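You operate a simulated robot arm through the tools that you are given. There is no shell and no other tool. Be economical: measure what you need, move in short steps, check, and stop when the job is done.

Carry out the task below with a simulated robot arm. There is one attempt and no reset: what you move stays moved.

TASK
Put the purple cloth on top of the clear cover.
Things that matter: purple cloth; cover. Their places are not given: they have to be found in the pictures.

The check looks at the end state, three seconds after you hand in, the way a careful person would. Anything else that was tipped, shoved, dropped, spilled or broken makes it a failure. Lids that push on must go on centred and level and be pressed home; caps that screw on are set level and turned clockwise until they are tight. Flat cloth is picked up by pressing the open fingertips on it (5 to 10 N) and closing them slowly along it; thin cloth reads only 2 to 8 mm in the jaws.

THE ROBOT
A 7-joint arm with a two-finger parallel gripper, fixed in place. Base frame: the origin is at the foot of the arm, x ahead of it, y to its left, z up; the work surface is at about z = 0. Lengths are in m, angles in rad, forces in N, time in s.
With the tool pointing down near the work surface it reaches from about 0.24 to 0.62 m from the base axis. Its first joint turns from -1.152 to 1.152 rad. Payload 2.6 kg.
Tool frame: the origin (TCP) lies between the finger pads and is the grasp point; the fingertips stand 0.03 m ahead of it; z points along the fingers, y is the line along which they close. Largest opening 0.094 m; finger width 0.028, thickness 0.01; the body of the gripper, 0.05 by 0.096 m, starts 0.055 m behind the TCP.
Orientation is that of the tool frame in the base frame, as a unit quaternion [x, y, z, w]. With the fingers straight down and closing along the base's y, the tool's x points along the base's -x, its y along +y and its z along -z.

THE INTERFACE
- The arm moves only by the tool apply_moves. Its argument "deltas" is a list of rows, each a list of 3 entries, a list of its own where there are three numbers: the shift along the base's x, y, z in units of 250 mm (1.0 is 250 mm), then the turn about the base's z in units of 45 degrees (1.0 is 45 degrees), then the closure, from 0 (fully open) to 1 (shut). In form: [[[tx, ty, tz], twist, hand], ...]. A call has 1 to 20 rows; each row is the pose to reach, as a shift and turn from the pose commanded when the call began. A call with a number of a shift or a turn outside -1 to 1 is refused whole. Each row takes 0.2 s and may step no farther than 0.05 m and 0.15 rad from the row before; otherwise, or with a gripper value out of range, the whole call is refused. A pose out of reach is approached as far as the arm can. The call stops where the force on the tool passes 40 N (or 10 N more than at its start, if that is more) or the arm is blocked; 0.2 s more then pass. The fingers move at their own pace (about 0.072 m/s each) and stop on an object; they squeeze with about 30 N. The grip force told is the motor's: it shows also when the fingers shut on nothing. Time passes only in rows, and 0.2 s behind the last, so rows that repeat a pose let the fingers close. It gives the time, the measured TCP pose, the force on the tool (base axes), the opening and the grip force at its end, in the units of the frame above (readings bear some noise), and new pictures: "pictures" is both (left out), scene, wrist or none.
- Cameras (640 x 400 px; columns grow to the right, rows downward): "scene" is fixed at [0.0346, 0.4288, 0.5715]; the picture's right is [-0.80, -0.60, 0.00], its down [-0.30, 0.40, -0.87] and it looks along [0.52, -0.69, -0.50] (base axes); focal length 368 px, centre (320, 200). "wrist" rides on the gripper at [0.076, 0.014, -0.103] in the tool frame; the picture's right is [-0.18, 0.98, 0.00], its down [-0.75, -0.14, -0.64] and it looks along [-0.63, -0.12, 0.77] (tool axes); focal length 243 px, centre (320, 200).
- pixel_to_xyz(camera, pixels): for up to 12 pixels [column, row] of the newest picture of that camera ("zoom" is the newest enlarged one), the place [x, y, z] in the base frame of the surface seen there, good to about 0.002 m. The clock stands still meanwhile.
- inspect(camera, box): a new picture of the part [left, top, right, bottom] of that camera's present view, enlarged. The clock stands still meanwhile.
- hand_in(): hands the job in; it is judged then, once.

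Go step by step. Measure first, check grasps and placings, and put right what went wrong. The budget is 60 turns and 170 pictures, counting those below and the enlarged ones. Unless the task says otherwise, let go and move clear before handing in, and close with one line.

The tools are called after ">>>" by a JSON object that holds its "op" and its "data". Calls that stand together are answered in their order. apply_moves: Moves the arm, as the interface text tells. Its arguments: {"type":"object","properties":{"deltas":{"type":"array","items":{"type":"array"}},"pictures":{"type":"string","enum":["both","scene","wrist","none"]}},"required":["deltas"]} The other tools are called the same way: pixel_to_xyz (camera, pixels) gives the place of the surface under pixels of a picture; inspect (camera, box) takes an enlarged picture of a part of a camera's view; hand_in () hands the job in.

At the start:

```text
time_s: 0.0
tool_pos: [0.3406, -0.122, 0.3623]
tool_rot: [0.0, 1.0, 0.0, 0.0]
ft_force: [-0.5, -0.8, 0.6]
grip_width: 0.094
finger_force: 0.2
```

scene: 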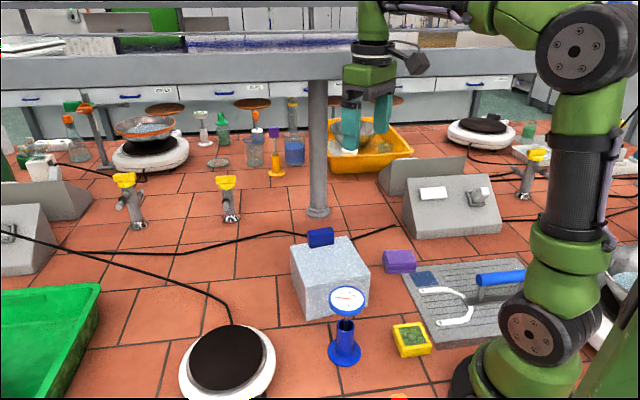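
wrist: 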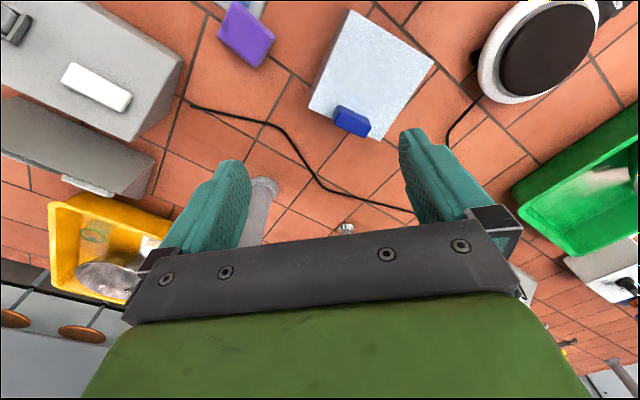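

The purple item is near scene (400,261), and a pale box that may be the clear cover is near (330,275). I'll enlarge both and measure them.

>>> {"op": "inspect", "data": {"camera": "scene", "box": [270, 210, 450, 330]}}

>>> {"op": "inspect", "data": {"camera": "wrist", "box": [190, 0, 450, 160]}}

>>> {"op": "pixel_to_xyz", "data": {"camera": "scene", "pixels": [[400, 256], [386, 252], [412, 253], [415, 264], [388, 262], [401, 271], [292, 248], [345, 238], [368, 270], [306, 285], [320, 237], [330, 262]]}}

>>> {"op": "pixel_to_xyz", "data": {"camera": "wrist", "pixels": [[246, 32], [236, 4], [273, 40], [262, 65], [221, 35], [347, 14], [431, 64], [378, 136], [311, 104], [351, 121], [370, 70], [338, 112]]}}

```text
3.33 times, centred on (360, 270) of scene
```

zoom: 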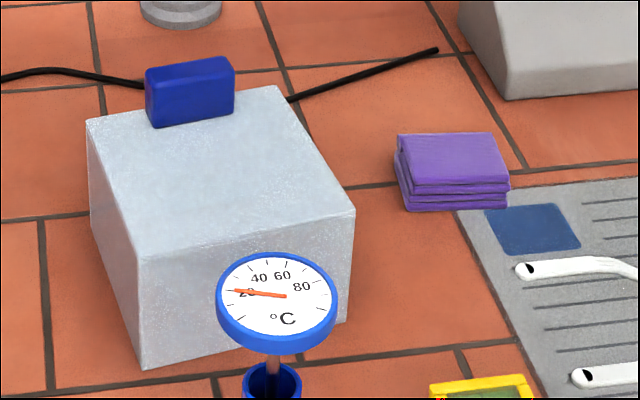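

```text
2.46 times, centred on (320, 80) of wrist
```

zoom: 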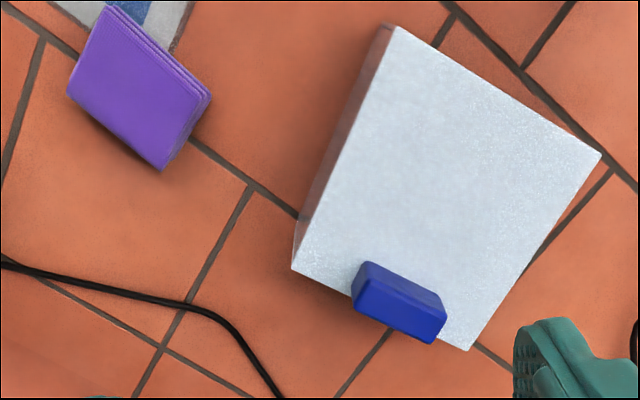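

```text
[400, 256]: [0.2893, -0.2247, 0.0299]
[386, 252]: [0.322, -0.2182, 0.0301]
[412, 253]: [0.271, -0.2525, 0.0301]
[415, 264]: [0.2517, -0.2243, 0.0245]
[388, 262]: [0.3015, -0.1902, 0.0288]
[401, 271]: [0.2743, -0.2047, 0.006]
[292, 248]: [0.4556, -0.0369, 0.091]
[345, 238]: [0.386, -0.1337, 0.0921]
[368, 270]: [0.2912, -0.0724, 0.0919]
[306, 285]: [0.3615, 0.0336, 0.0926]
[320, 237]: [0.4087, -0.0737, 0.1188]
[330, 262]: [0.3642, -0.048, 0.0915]
```

```text
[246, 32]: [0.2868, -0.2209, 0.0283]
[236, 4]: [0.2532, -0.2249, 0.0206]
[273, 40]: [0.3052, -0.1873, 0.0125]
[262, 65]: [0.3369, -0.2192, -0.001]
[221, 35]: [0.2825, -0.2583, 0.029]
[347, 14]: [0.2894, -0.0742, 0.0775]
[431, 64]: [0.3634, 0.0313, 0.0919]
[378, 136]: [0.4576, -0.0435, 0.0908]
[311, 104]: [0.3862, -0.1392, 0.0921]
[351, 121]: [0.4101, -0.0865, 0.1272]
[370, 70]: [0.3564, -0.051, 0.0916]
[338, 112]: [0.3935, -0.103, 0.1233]
```

The purple item is a folded cloth, about 0.03 m thick, centred near (0.287,-0.222). The pale box has its top at z=0.092, with a blue block at one edge. Before moving I'll check that nothing else could be the "clear cover".

>>> {"op": "inspect", "data": {"camera": "scene", "box": [0, 80, 320, 280]}}

>>> {"op": "inspect", "data": {"camera": "scene", "box": [320, 100, 640, 300]}}

>>> {"op": "inspect", "data": {"camera": "scene", "box": [280, 220, 380, 320]}}

```text
2.00 times, centred on (160, 180) of scene
```

zoom: 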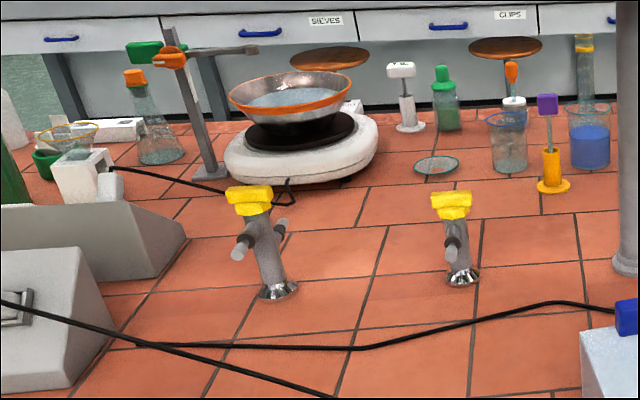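

```text
2.00 times, centred on (480, 200) of scene
```

zoom: 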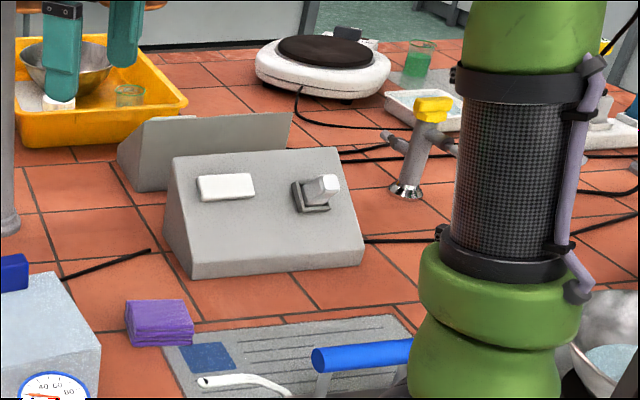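

```text
4.00 times, centred on (330, 270) of scene
```

zoom: 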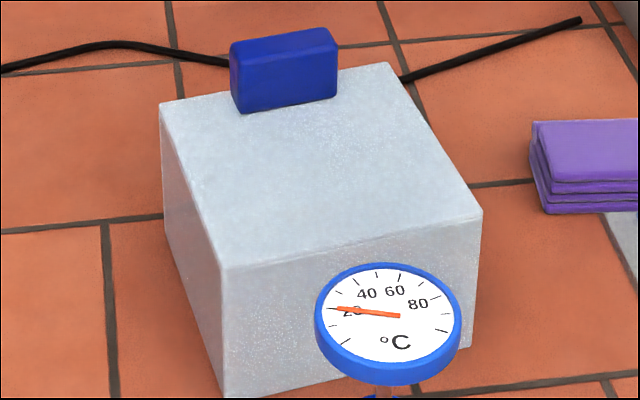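

The pale box is the cover, and the blue block looks like its grip. I'll measure the cloth corners and the neighbouring board, to choose where the fingers go.

>>> {"op": "inspect", "data": {"camera": "scene", "box": [370, 235, 450, 285]}}

>>> {"op": "pixel_to_xyz", "data": {"camera": "zoom", "pixels": [[112, 130], [325, 125], [365, 235], [150, 240], [160, 290], [360, 290], [120, 200], [245, 185], [350, 330], [460, 320], [390, 250], [300, 320]]}}

```text
8.00 times, centred on (410, 260) of scene
```

zoom: 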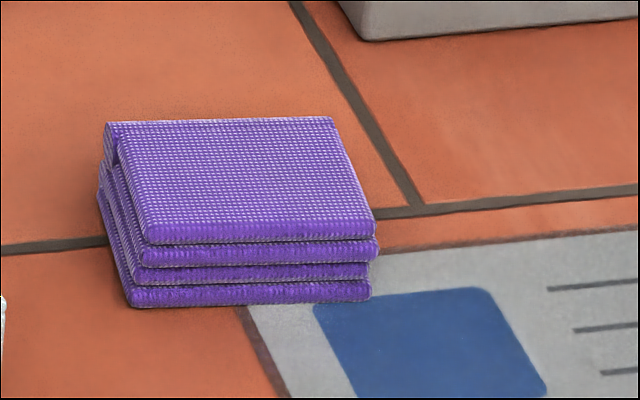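

```text
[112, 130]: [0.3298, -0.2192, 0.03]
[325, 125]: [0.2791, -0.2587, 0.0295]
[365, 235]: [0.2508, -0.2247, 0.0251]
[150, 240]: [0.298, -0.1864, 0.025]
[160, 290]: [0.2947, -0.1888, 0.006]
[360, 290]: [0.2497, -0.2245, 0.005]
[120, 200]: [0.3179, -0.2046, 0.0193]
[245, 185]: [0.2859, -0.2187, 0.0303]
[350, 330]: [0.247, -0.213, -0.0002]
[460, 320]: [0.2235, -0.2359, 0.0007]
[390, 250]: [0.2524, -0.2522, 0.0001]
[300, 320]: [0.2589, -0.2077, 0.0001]
```

The board is flat at z≈0. The cloth is about 0.065 × 0.046 m, centred at (0.290,-0.222), with its long axis at about 38.5°. I'll move above it, turned so the fingers close across the short side.

>>> {"op": "apply_moves", "data": {"deltas": [[[-0.029, -0.057, -0.133], 0.122, 0], [[-0.058, -0.114, -0.265], 0.245, 0], [[-0.087, -0.171, -0.398], 0.367, 0], [[-0.116, -0.229, -0.531], 0.489, 0], [[-0.145, -0.286, -0.664], 0.611, 0], [[-0.173, -0.343, -0.796], 0.734, 0], [[-0.2024, -0.4, -0.929], 0.856, 0], [[-0.2024, -0.4, -0.929], 0.856, 0]]}}

```text
time_s: 1.8
tool_pos: [0.2902, -0.2176, 0.1294]
tool_rot: [-0.33, 0.944, 0.0, 0.001]
ft_force: [0.5, 0.9, 0.1]
grip_width: 0.0938
finger_force: 0.1
```

scene: 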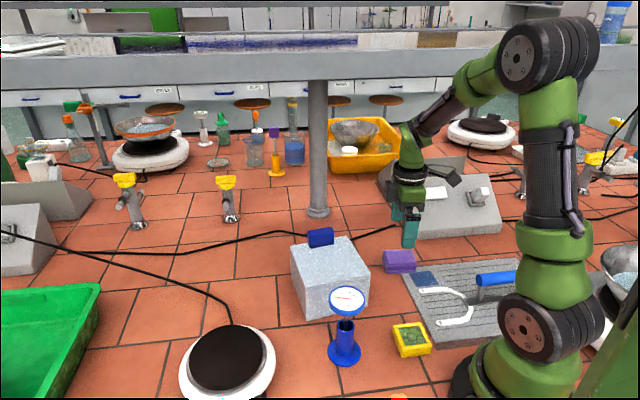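
wrist: 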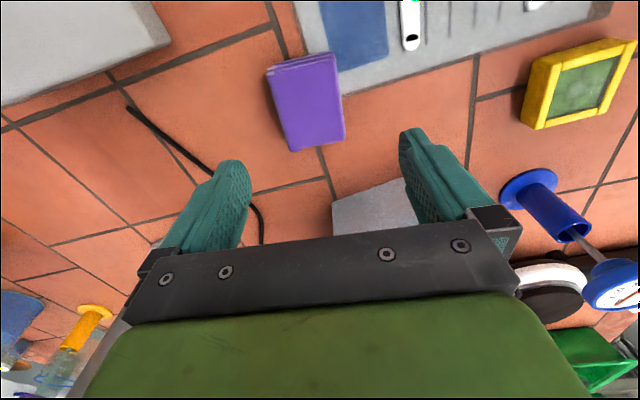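

The tool is above the cloth, which shows at wrist (310,100). I'll check its outline from this view.

>>> {"op": "pixel_to_xyz", "data": {"camera": "wrist", "pixels": [[270, 75], [331, 64], [343, 135], [292, 147], [307, 105]]}}

>>> {"op": "apply_moves", "data": {"deltas": [[[0, 0, 0], 0, 0]], "pictures": "none"}}

```text
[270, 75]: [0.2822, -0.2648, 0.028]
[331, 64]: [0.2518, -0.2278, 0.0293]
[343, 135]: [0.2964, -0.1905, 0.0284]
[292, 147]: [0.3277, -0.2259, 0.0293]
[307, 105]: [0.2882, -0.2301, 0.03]
```

```text
time_s: 2.2
tool_pos: [0.2892, -0.2174, 0.1286]
tool_rot: [-0.33, 0.944, 0.0, 0.001]
ft_force: [0.4, -0.1, -0.6]
grip_width: 0.0937
finger_force: 0.0
```

The two views put the cloth's centre at about (0.290,-0.225), so the tool is about 6 mm off in y. I'll correct that and lower until the tips are about 5 mm above the surface.

>>> {"op": "apply_moves", "data": {"deltas": [[[0.002, -0.027, -0.1], 0, 0], [[0.002, -0.027, -0.2], 0, 0], [[0.002, -0.027, -0.28], 0, 0], [[0.002, -0.027, -0.34], 0, 0], [[0.002, -0.027, -0.374], 0, 0], [[0.002, -0.027, -0.374], 0, 0]]}}

```text
time_s: 3.6
tool_pos: [0.2903, -0.2295, 0.0376]
tool_rot: [-0.331, 0.944, 0.0, 0.002]
ft_force: [0.0, 0.7, 0.1]
grip_width: 0.0939
finger_force: 0.0
```

scene: 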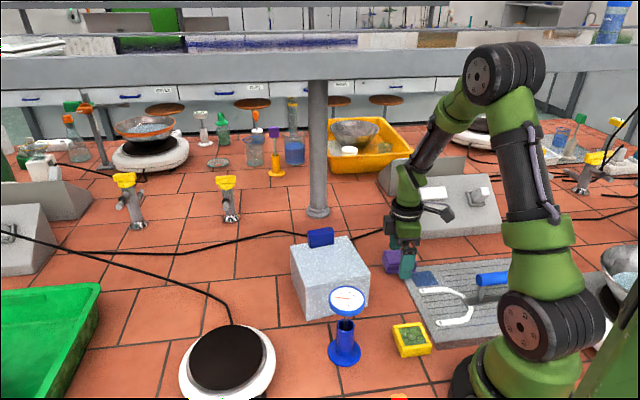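
wrist: 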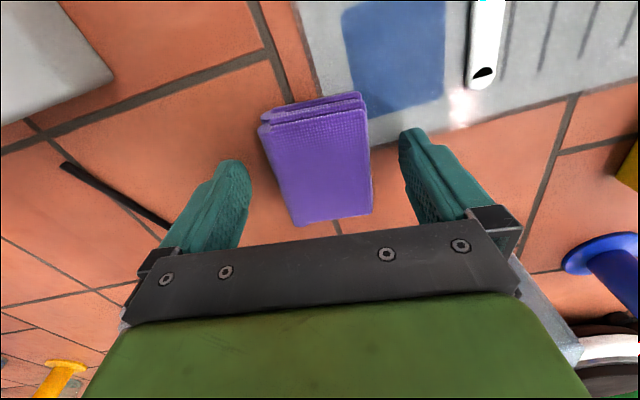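

The cloth lies centrally between the fingers. I'll lower a little more and close slowly.

>>> {"op": "apply_moves", "data": {"deltas": [[[0, 0.004, -0.016], 0, 0.3], [[0, 0.004, -0.016], 0, 0.45], [[0, 0.004, -0.016], 0, 0.52], [[0, 0.004, -0.016], 0, 0.58], [[0, 0.004, -0.016], 0, 0.64], [[0, 0.004, -0.016], 0, 0.7], [[0, 0.004, -0.016], 0, 0.7]]}}

```text
time_s: 5.2
tool_pos: [0.2907, -0.2278, 0.0347]
tool_rot: [-0.33, 0.944, -0.001, 0.001]
ft_force: [-3.8, 4.9, 30.4]
grip_width: 0.0528
finger_force: 30.0
```

scene: 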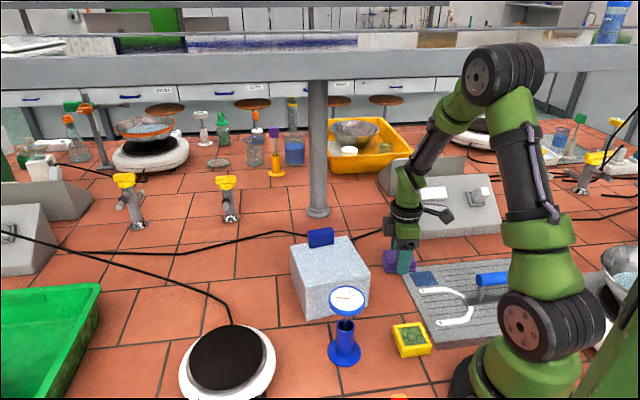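
wrist: 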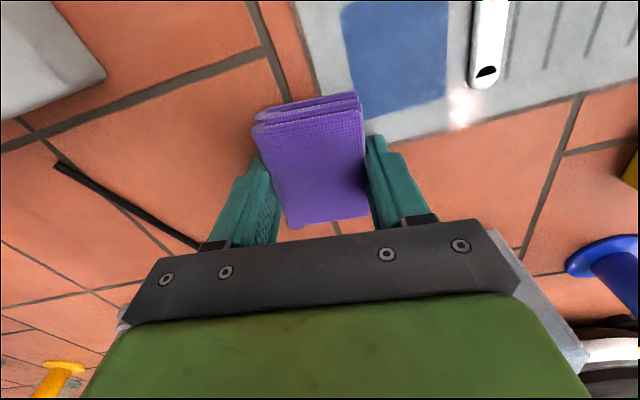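

The fingers stopped on the folded cloth at 0.053 m with 30 N. The 30 N upward force suggests the tips are touching something, so I'll lift gently and check.

>>> {"op": "apply_moves", "data": {"deltas": [[[0, 0, 0.03], 0, 0.8], [[0, 0, 0.08], 0, 0.8], [[0, 0, 0.16], 0, 0.8], [[0, 0, 0.24], 0, 0.8]]}}

```text
time_s: 6.2
tool_pos: [0.2889, -0.2291, 0.0925]
tool_rot: [-0.331, 0.944, 0.001, 0.0]
ft_force: [-0.2, 0.3, -0.7]
grip_width: 0.053
finger_force: 30.1
```

scene: 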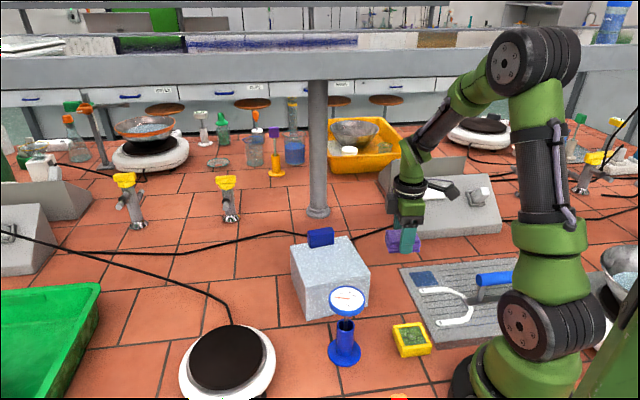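
wrist: 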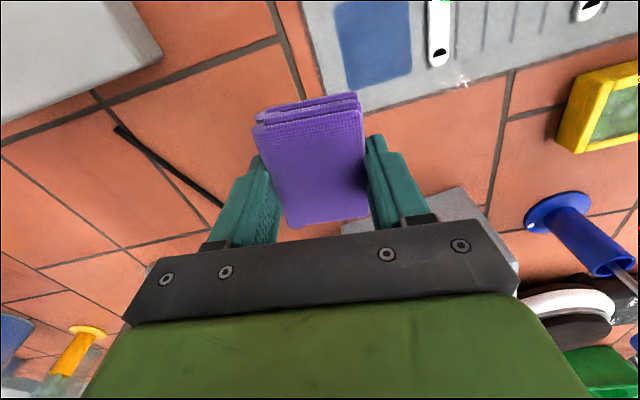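

The cloth is held and lifts cleanly in one piece. Next I'll raise it, carry it above the free part of the cover, away from the blue grip, and turn 15.5° to line up with the edge.

>>> {"op": "apply_moves", "data": {"deltas": [[[0, 0, 0.17], 0, 0.8], [[0, 0, 0.34], 0, 0.8], [[0, 0, 0.5], 0, 0.8], [[0.048, 0.122, 0.5], 0.057, 0.8], [[0.095, 0.244, 0.5], 0.115, 0.8], [[0.143, 0.366, 0.5], 0.172, 0.8], [[0.191, 0.488, 0.5], 0.229, 0.8], [[0.238, 0.61, 0.5], 0.287, 0.8], [[0.286, 0.732, 0.5], 0.344, 0.8], [[0.286, 0.732, 0.5], 0.344, 0.8]]}}

```text
time_s: 8.4
tool_pos: [0.3631, -0.0411, 0.2182]
tool_rot: [-0.455, 0.891, 0.001, 0.0]
ft_force: [0.5, 0.1, -0.9]
grip_width: 0.053
finger_force: 29.7
```

scene: 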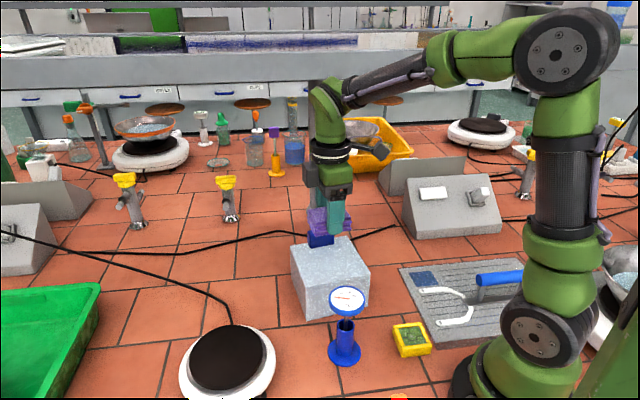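
wrist: 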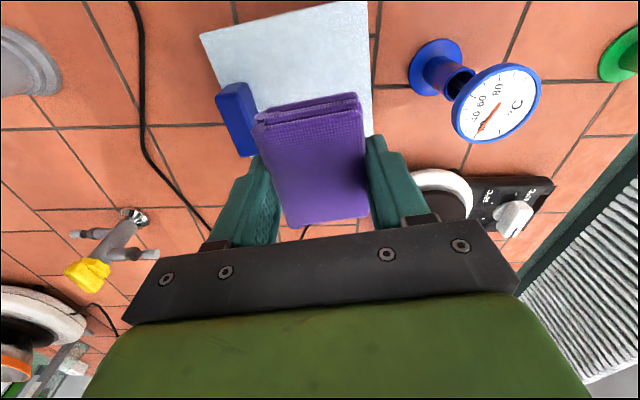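

I'm above the cover, with the blue grip at wrist (237,118). I'll re-measure the grip and cover corners from here.

>>> {"op": "pixel_to_xyz", "data": {"camera": "wrist", "pixels": [[203, 35], [364, 4], [370, 130], [247, 88], [219, 100], [250, 105], [258, 70], [232, 92], [243, 140]]}}

>>> {"op": "inspect", "data": {"camera": "wrist", "box": [180, 0, 400, 240]}}

```text
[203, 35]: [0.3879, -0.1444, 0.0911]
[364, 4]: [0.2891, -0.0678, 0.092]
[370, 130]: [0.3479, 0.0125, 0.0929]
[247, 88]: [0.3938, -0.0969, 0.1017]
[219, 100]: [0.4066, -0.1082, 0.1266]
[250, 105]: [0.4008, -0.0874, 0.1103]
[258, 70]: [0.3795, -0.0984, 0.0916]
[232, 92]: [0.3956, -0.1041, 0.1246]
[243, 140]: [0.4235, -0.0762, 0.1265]
```

```text
1.67 times, centred on (290, 120) of wrist
```

zoom: 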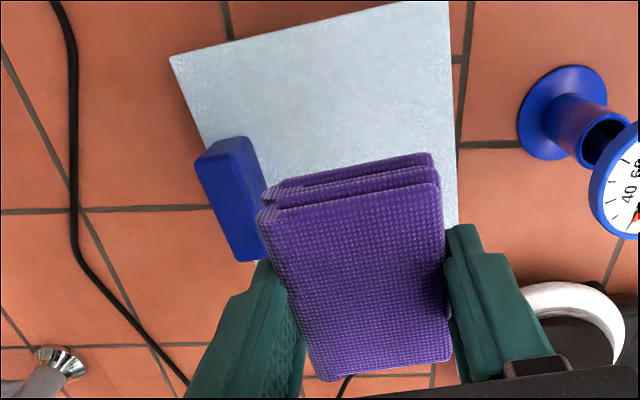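

The grip's inner face is about 25 mm clear of the finger path, and the cloth sits centrally over the free area. I'll lower slowly onto the top at z=0.092.

>>> {"op": "apply_moves", "data": {"deltas": [[[0, 0, -0.12], 0, 0.8], [[0, 0, -0.22], 0, 0.8], [[0, 0, -0.29], 0, 0.8], [[0, 0, -0.33], 0, 0.8], [[0, 0, -0.35], 0, 0.8], [[0, 0, -0.35], 0, 0.8]]}}

```text
time_s: 9.8
tool_pos: [0.362, -0.043, 0.1312]
tool_rot: [-0.454, 0.891, 0.001, 0.0]
ft_force: [0.6, 0.1, -1.0]
grip_width: 0.053
finger_force: 29.7
```

scene: 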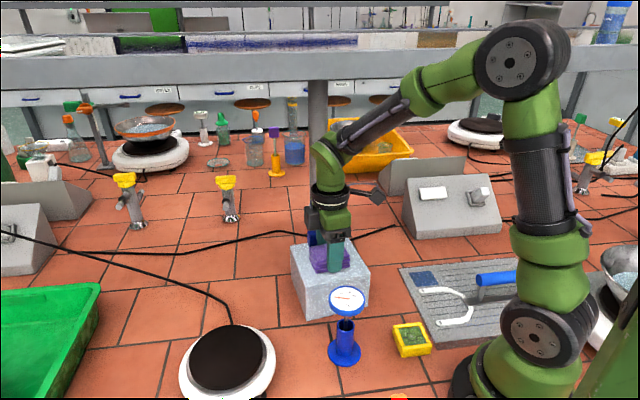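
wrist: 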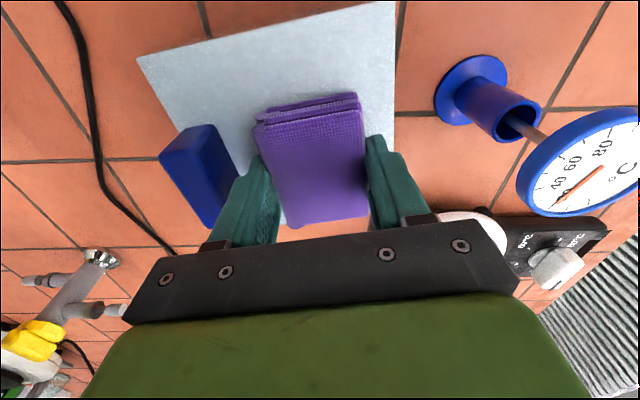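

There's no contact yet. Before the last few millimetres I'll check the cloth corners against the cover edges.

>>> {"op": "pixel_to_xyz", "data": {"camera": "wrist", "pixels": [[262, 125], [357, 110], [364, 210], [292, 222], [139, 58], [392, 5], [393, 140], [222, 145], [208, 222], [286, 232], [300, 232], [236, 168]]}}

>>> {"op": "inspect", "data": {"camera": "scene", "box": [280, 200, 390, 320]}}

```text
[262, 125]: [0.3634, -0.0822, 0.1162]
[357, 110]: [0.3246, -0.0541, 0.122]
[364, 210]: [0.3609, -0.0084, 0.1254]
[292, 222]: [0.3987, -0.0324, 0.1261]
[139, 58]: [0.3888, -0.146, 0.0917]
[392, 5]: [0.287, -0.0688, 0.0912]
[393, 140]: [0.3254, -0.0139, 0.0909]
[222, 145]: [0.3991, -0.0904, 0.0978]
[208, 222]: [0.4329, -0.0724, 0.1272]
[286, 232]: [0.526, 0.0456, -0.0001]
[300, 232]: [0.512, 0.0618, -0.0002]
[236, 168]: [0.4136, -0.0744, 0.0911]
```

```text
3.33 times, centred on (335, 260) of scene
```

zoom: 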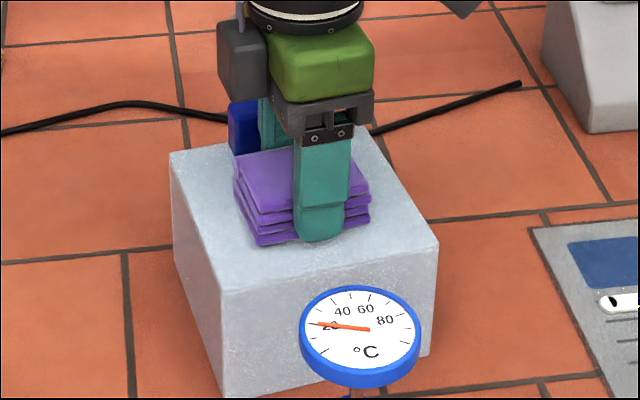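

The cloth is centred at (0.362,-0.044), well inside the cover top, and its underside is about 4 mm above it. I'll lower until it touches.

>>> {"op": "apply_moves", "data": {"deltas": [[[0, 0, -0.008], 0, 0.8], [[0, 0, -0.014], 0, 0.8], [[0, 0, -0.014], 0, 0.8]], "pictures": "none"}}

```text
time_s: 10.6
tool_pos: [0.3622, -0.0428, 0.1275]
tool_rot: [-0.454, 0.891, 0.002, 0.0]
ft_force: [0.4, -0.4, 0.2]
grip_width: 0.0528
finger_force: 30.4
```

The force is still about 0, so there's only 1 mm or so left. I'll go down a touch more, then open part way only, so the finger stays clear of the grip.

>>> {"op": "apply_moves", "data": {"deltas": [[[0, 0, -0.004], 0, 0.8], [[0, 0, -0.006], 0, 0.8], [[0, 0, -0.006], 0, 0.4], [[0, 0, -0.006], 0, 0.34], [[0, 0, -0.006], 0, 0.28], [[0, 0, -0.006], 0, 0.25], [[0, 0, -0.006], 0, 0.25]]}}

```text
time_s: 12.2
tool_pos: [0.3614, -0.0417, 0.1258]
tool_rot: [-0.454, 0.891, 0.001, 0.0]
ft_force: [0.3, 0.5, 0.1]
grip_width: 0.0706
finger_force: 0.1
```

scene: 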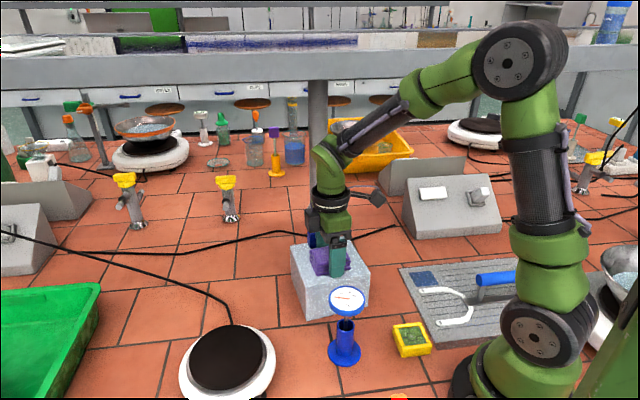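
wrist: 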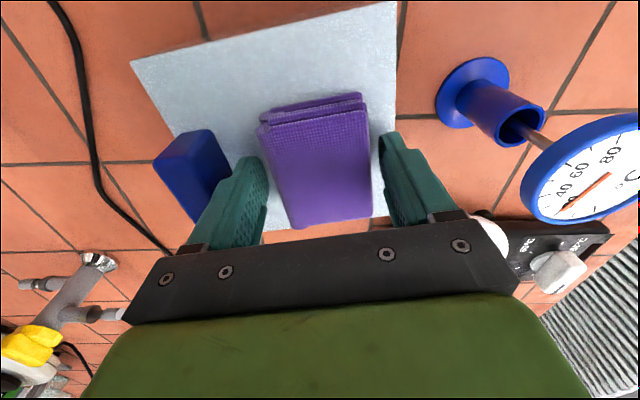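

The fingers are open and clear of both the cloth and the grip, and the cloth rests on the cover. I'll lift straight up.

>>> {"op": "apply_moves", "data": {"deltas": [[[0, 0, 0.04], 0, 0.25], [[0, 0, 0.12], 0, 0.25], [[0, 0, 0.26], 0, 0.25], [[0, 0, 0.42], 0, 0.25], [[0, 0, 0.6], 0, 0.25], [[0, 0, 0.7], 0, 0.25]]}}

>>> {"op": "inspect", "data": {"camera": "scene", "box": [280, 200, 390, 320]}}

```text
time_s: 13.6
tool_pos: [0.3638, -0.0423, 0.3023]
tool_rot: [-0.455, 0.891, 0.001, 0.0]
ft_force: [-0.3, 0.2, 0.3]
grip_width: 0.0708
finger_force: 0.0
```

scene: 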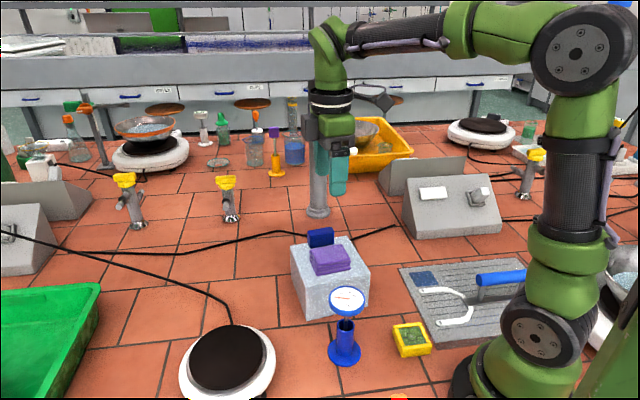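
wrist: 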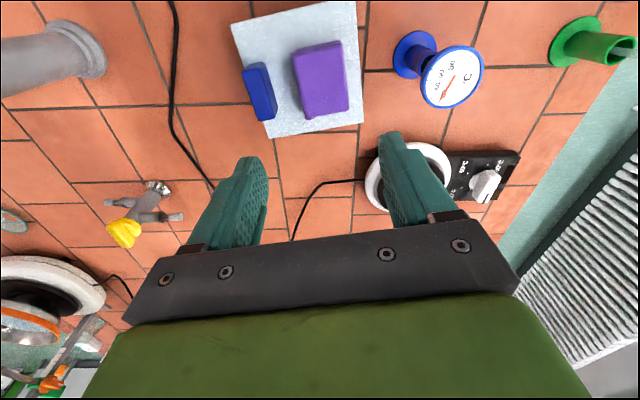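

```text
3.33 times, centred on (335, 260) of scene
```

zoom: 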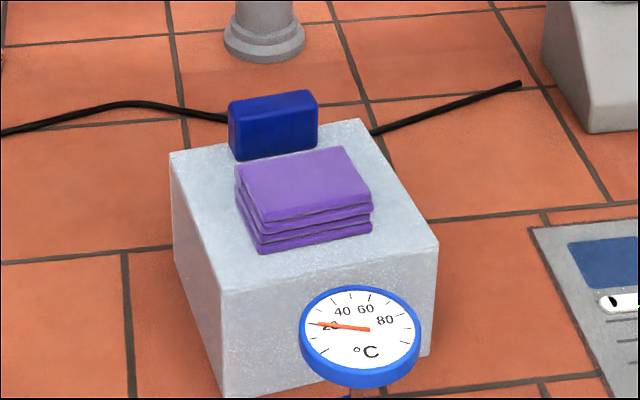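

The cloth lies flat and fully on the cover (scene 330,260). The cover, its grip and everything nearby are where they were, and the gripper is clear, so I'm handing in.

>>> {"op": "hand_in", "data": {}}

```text
The job is handed in.
```

I put the folded purple cloth flat on top of the clear cover, and the last pictures showed nothing else moved. I took the pale box with the blue grip to be the cover, since nothing else in view fitted.
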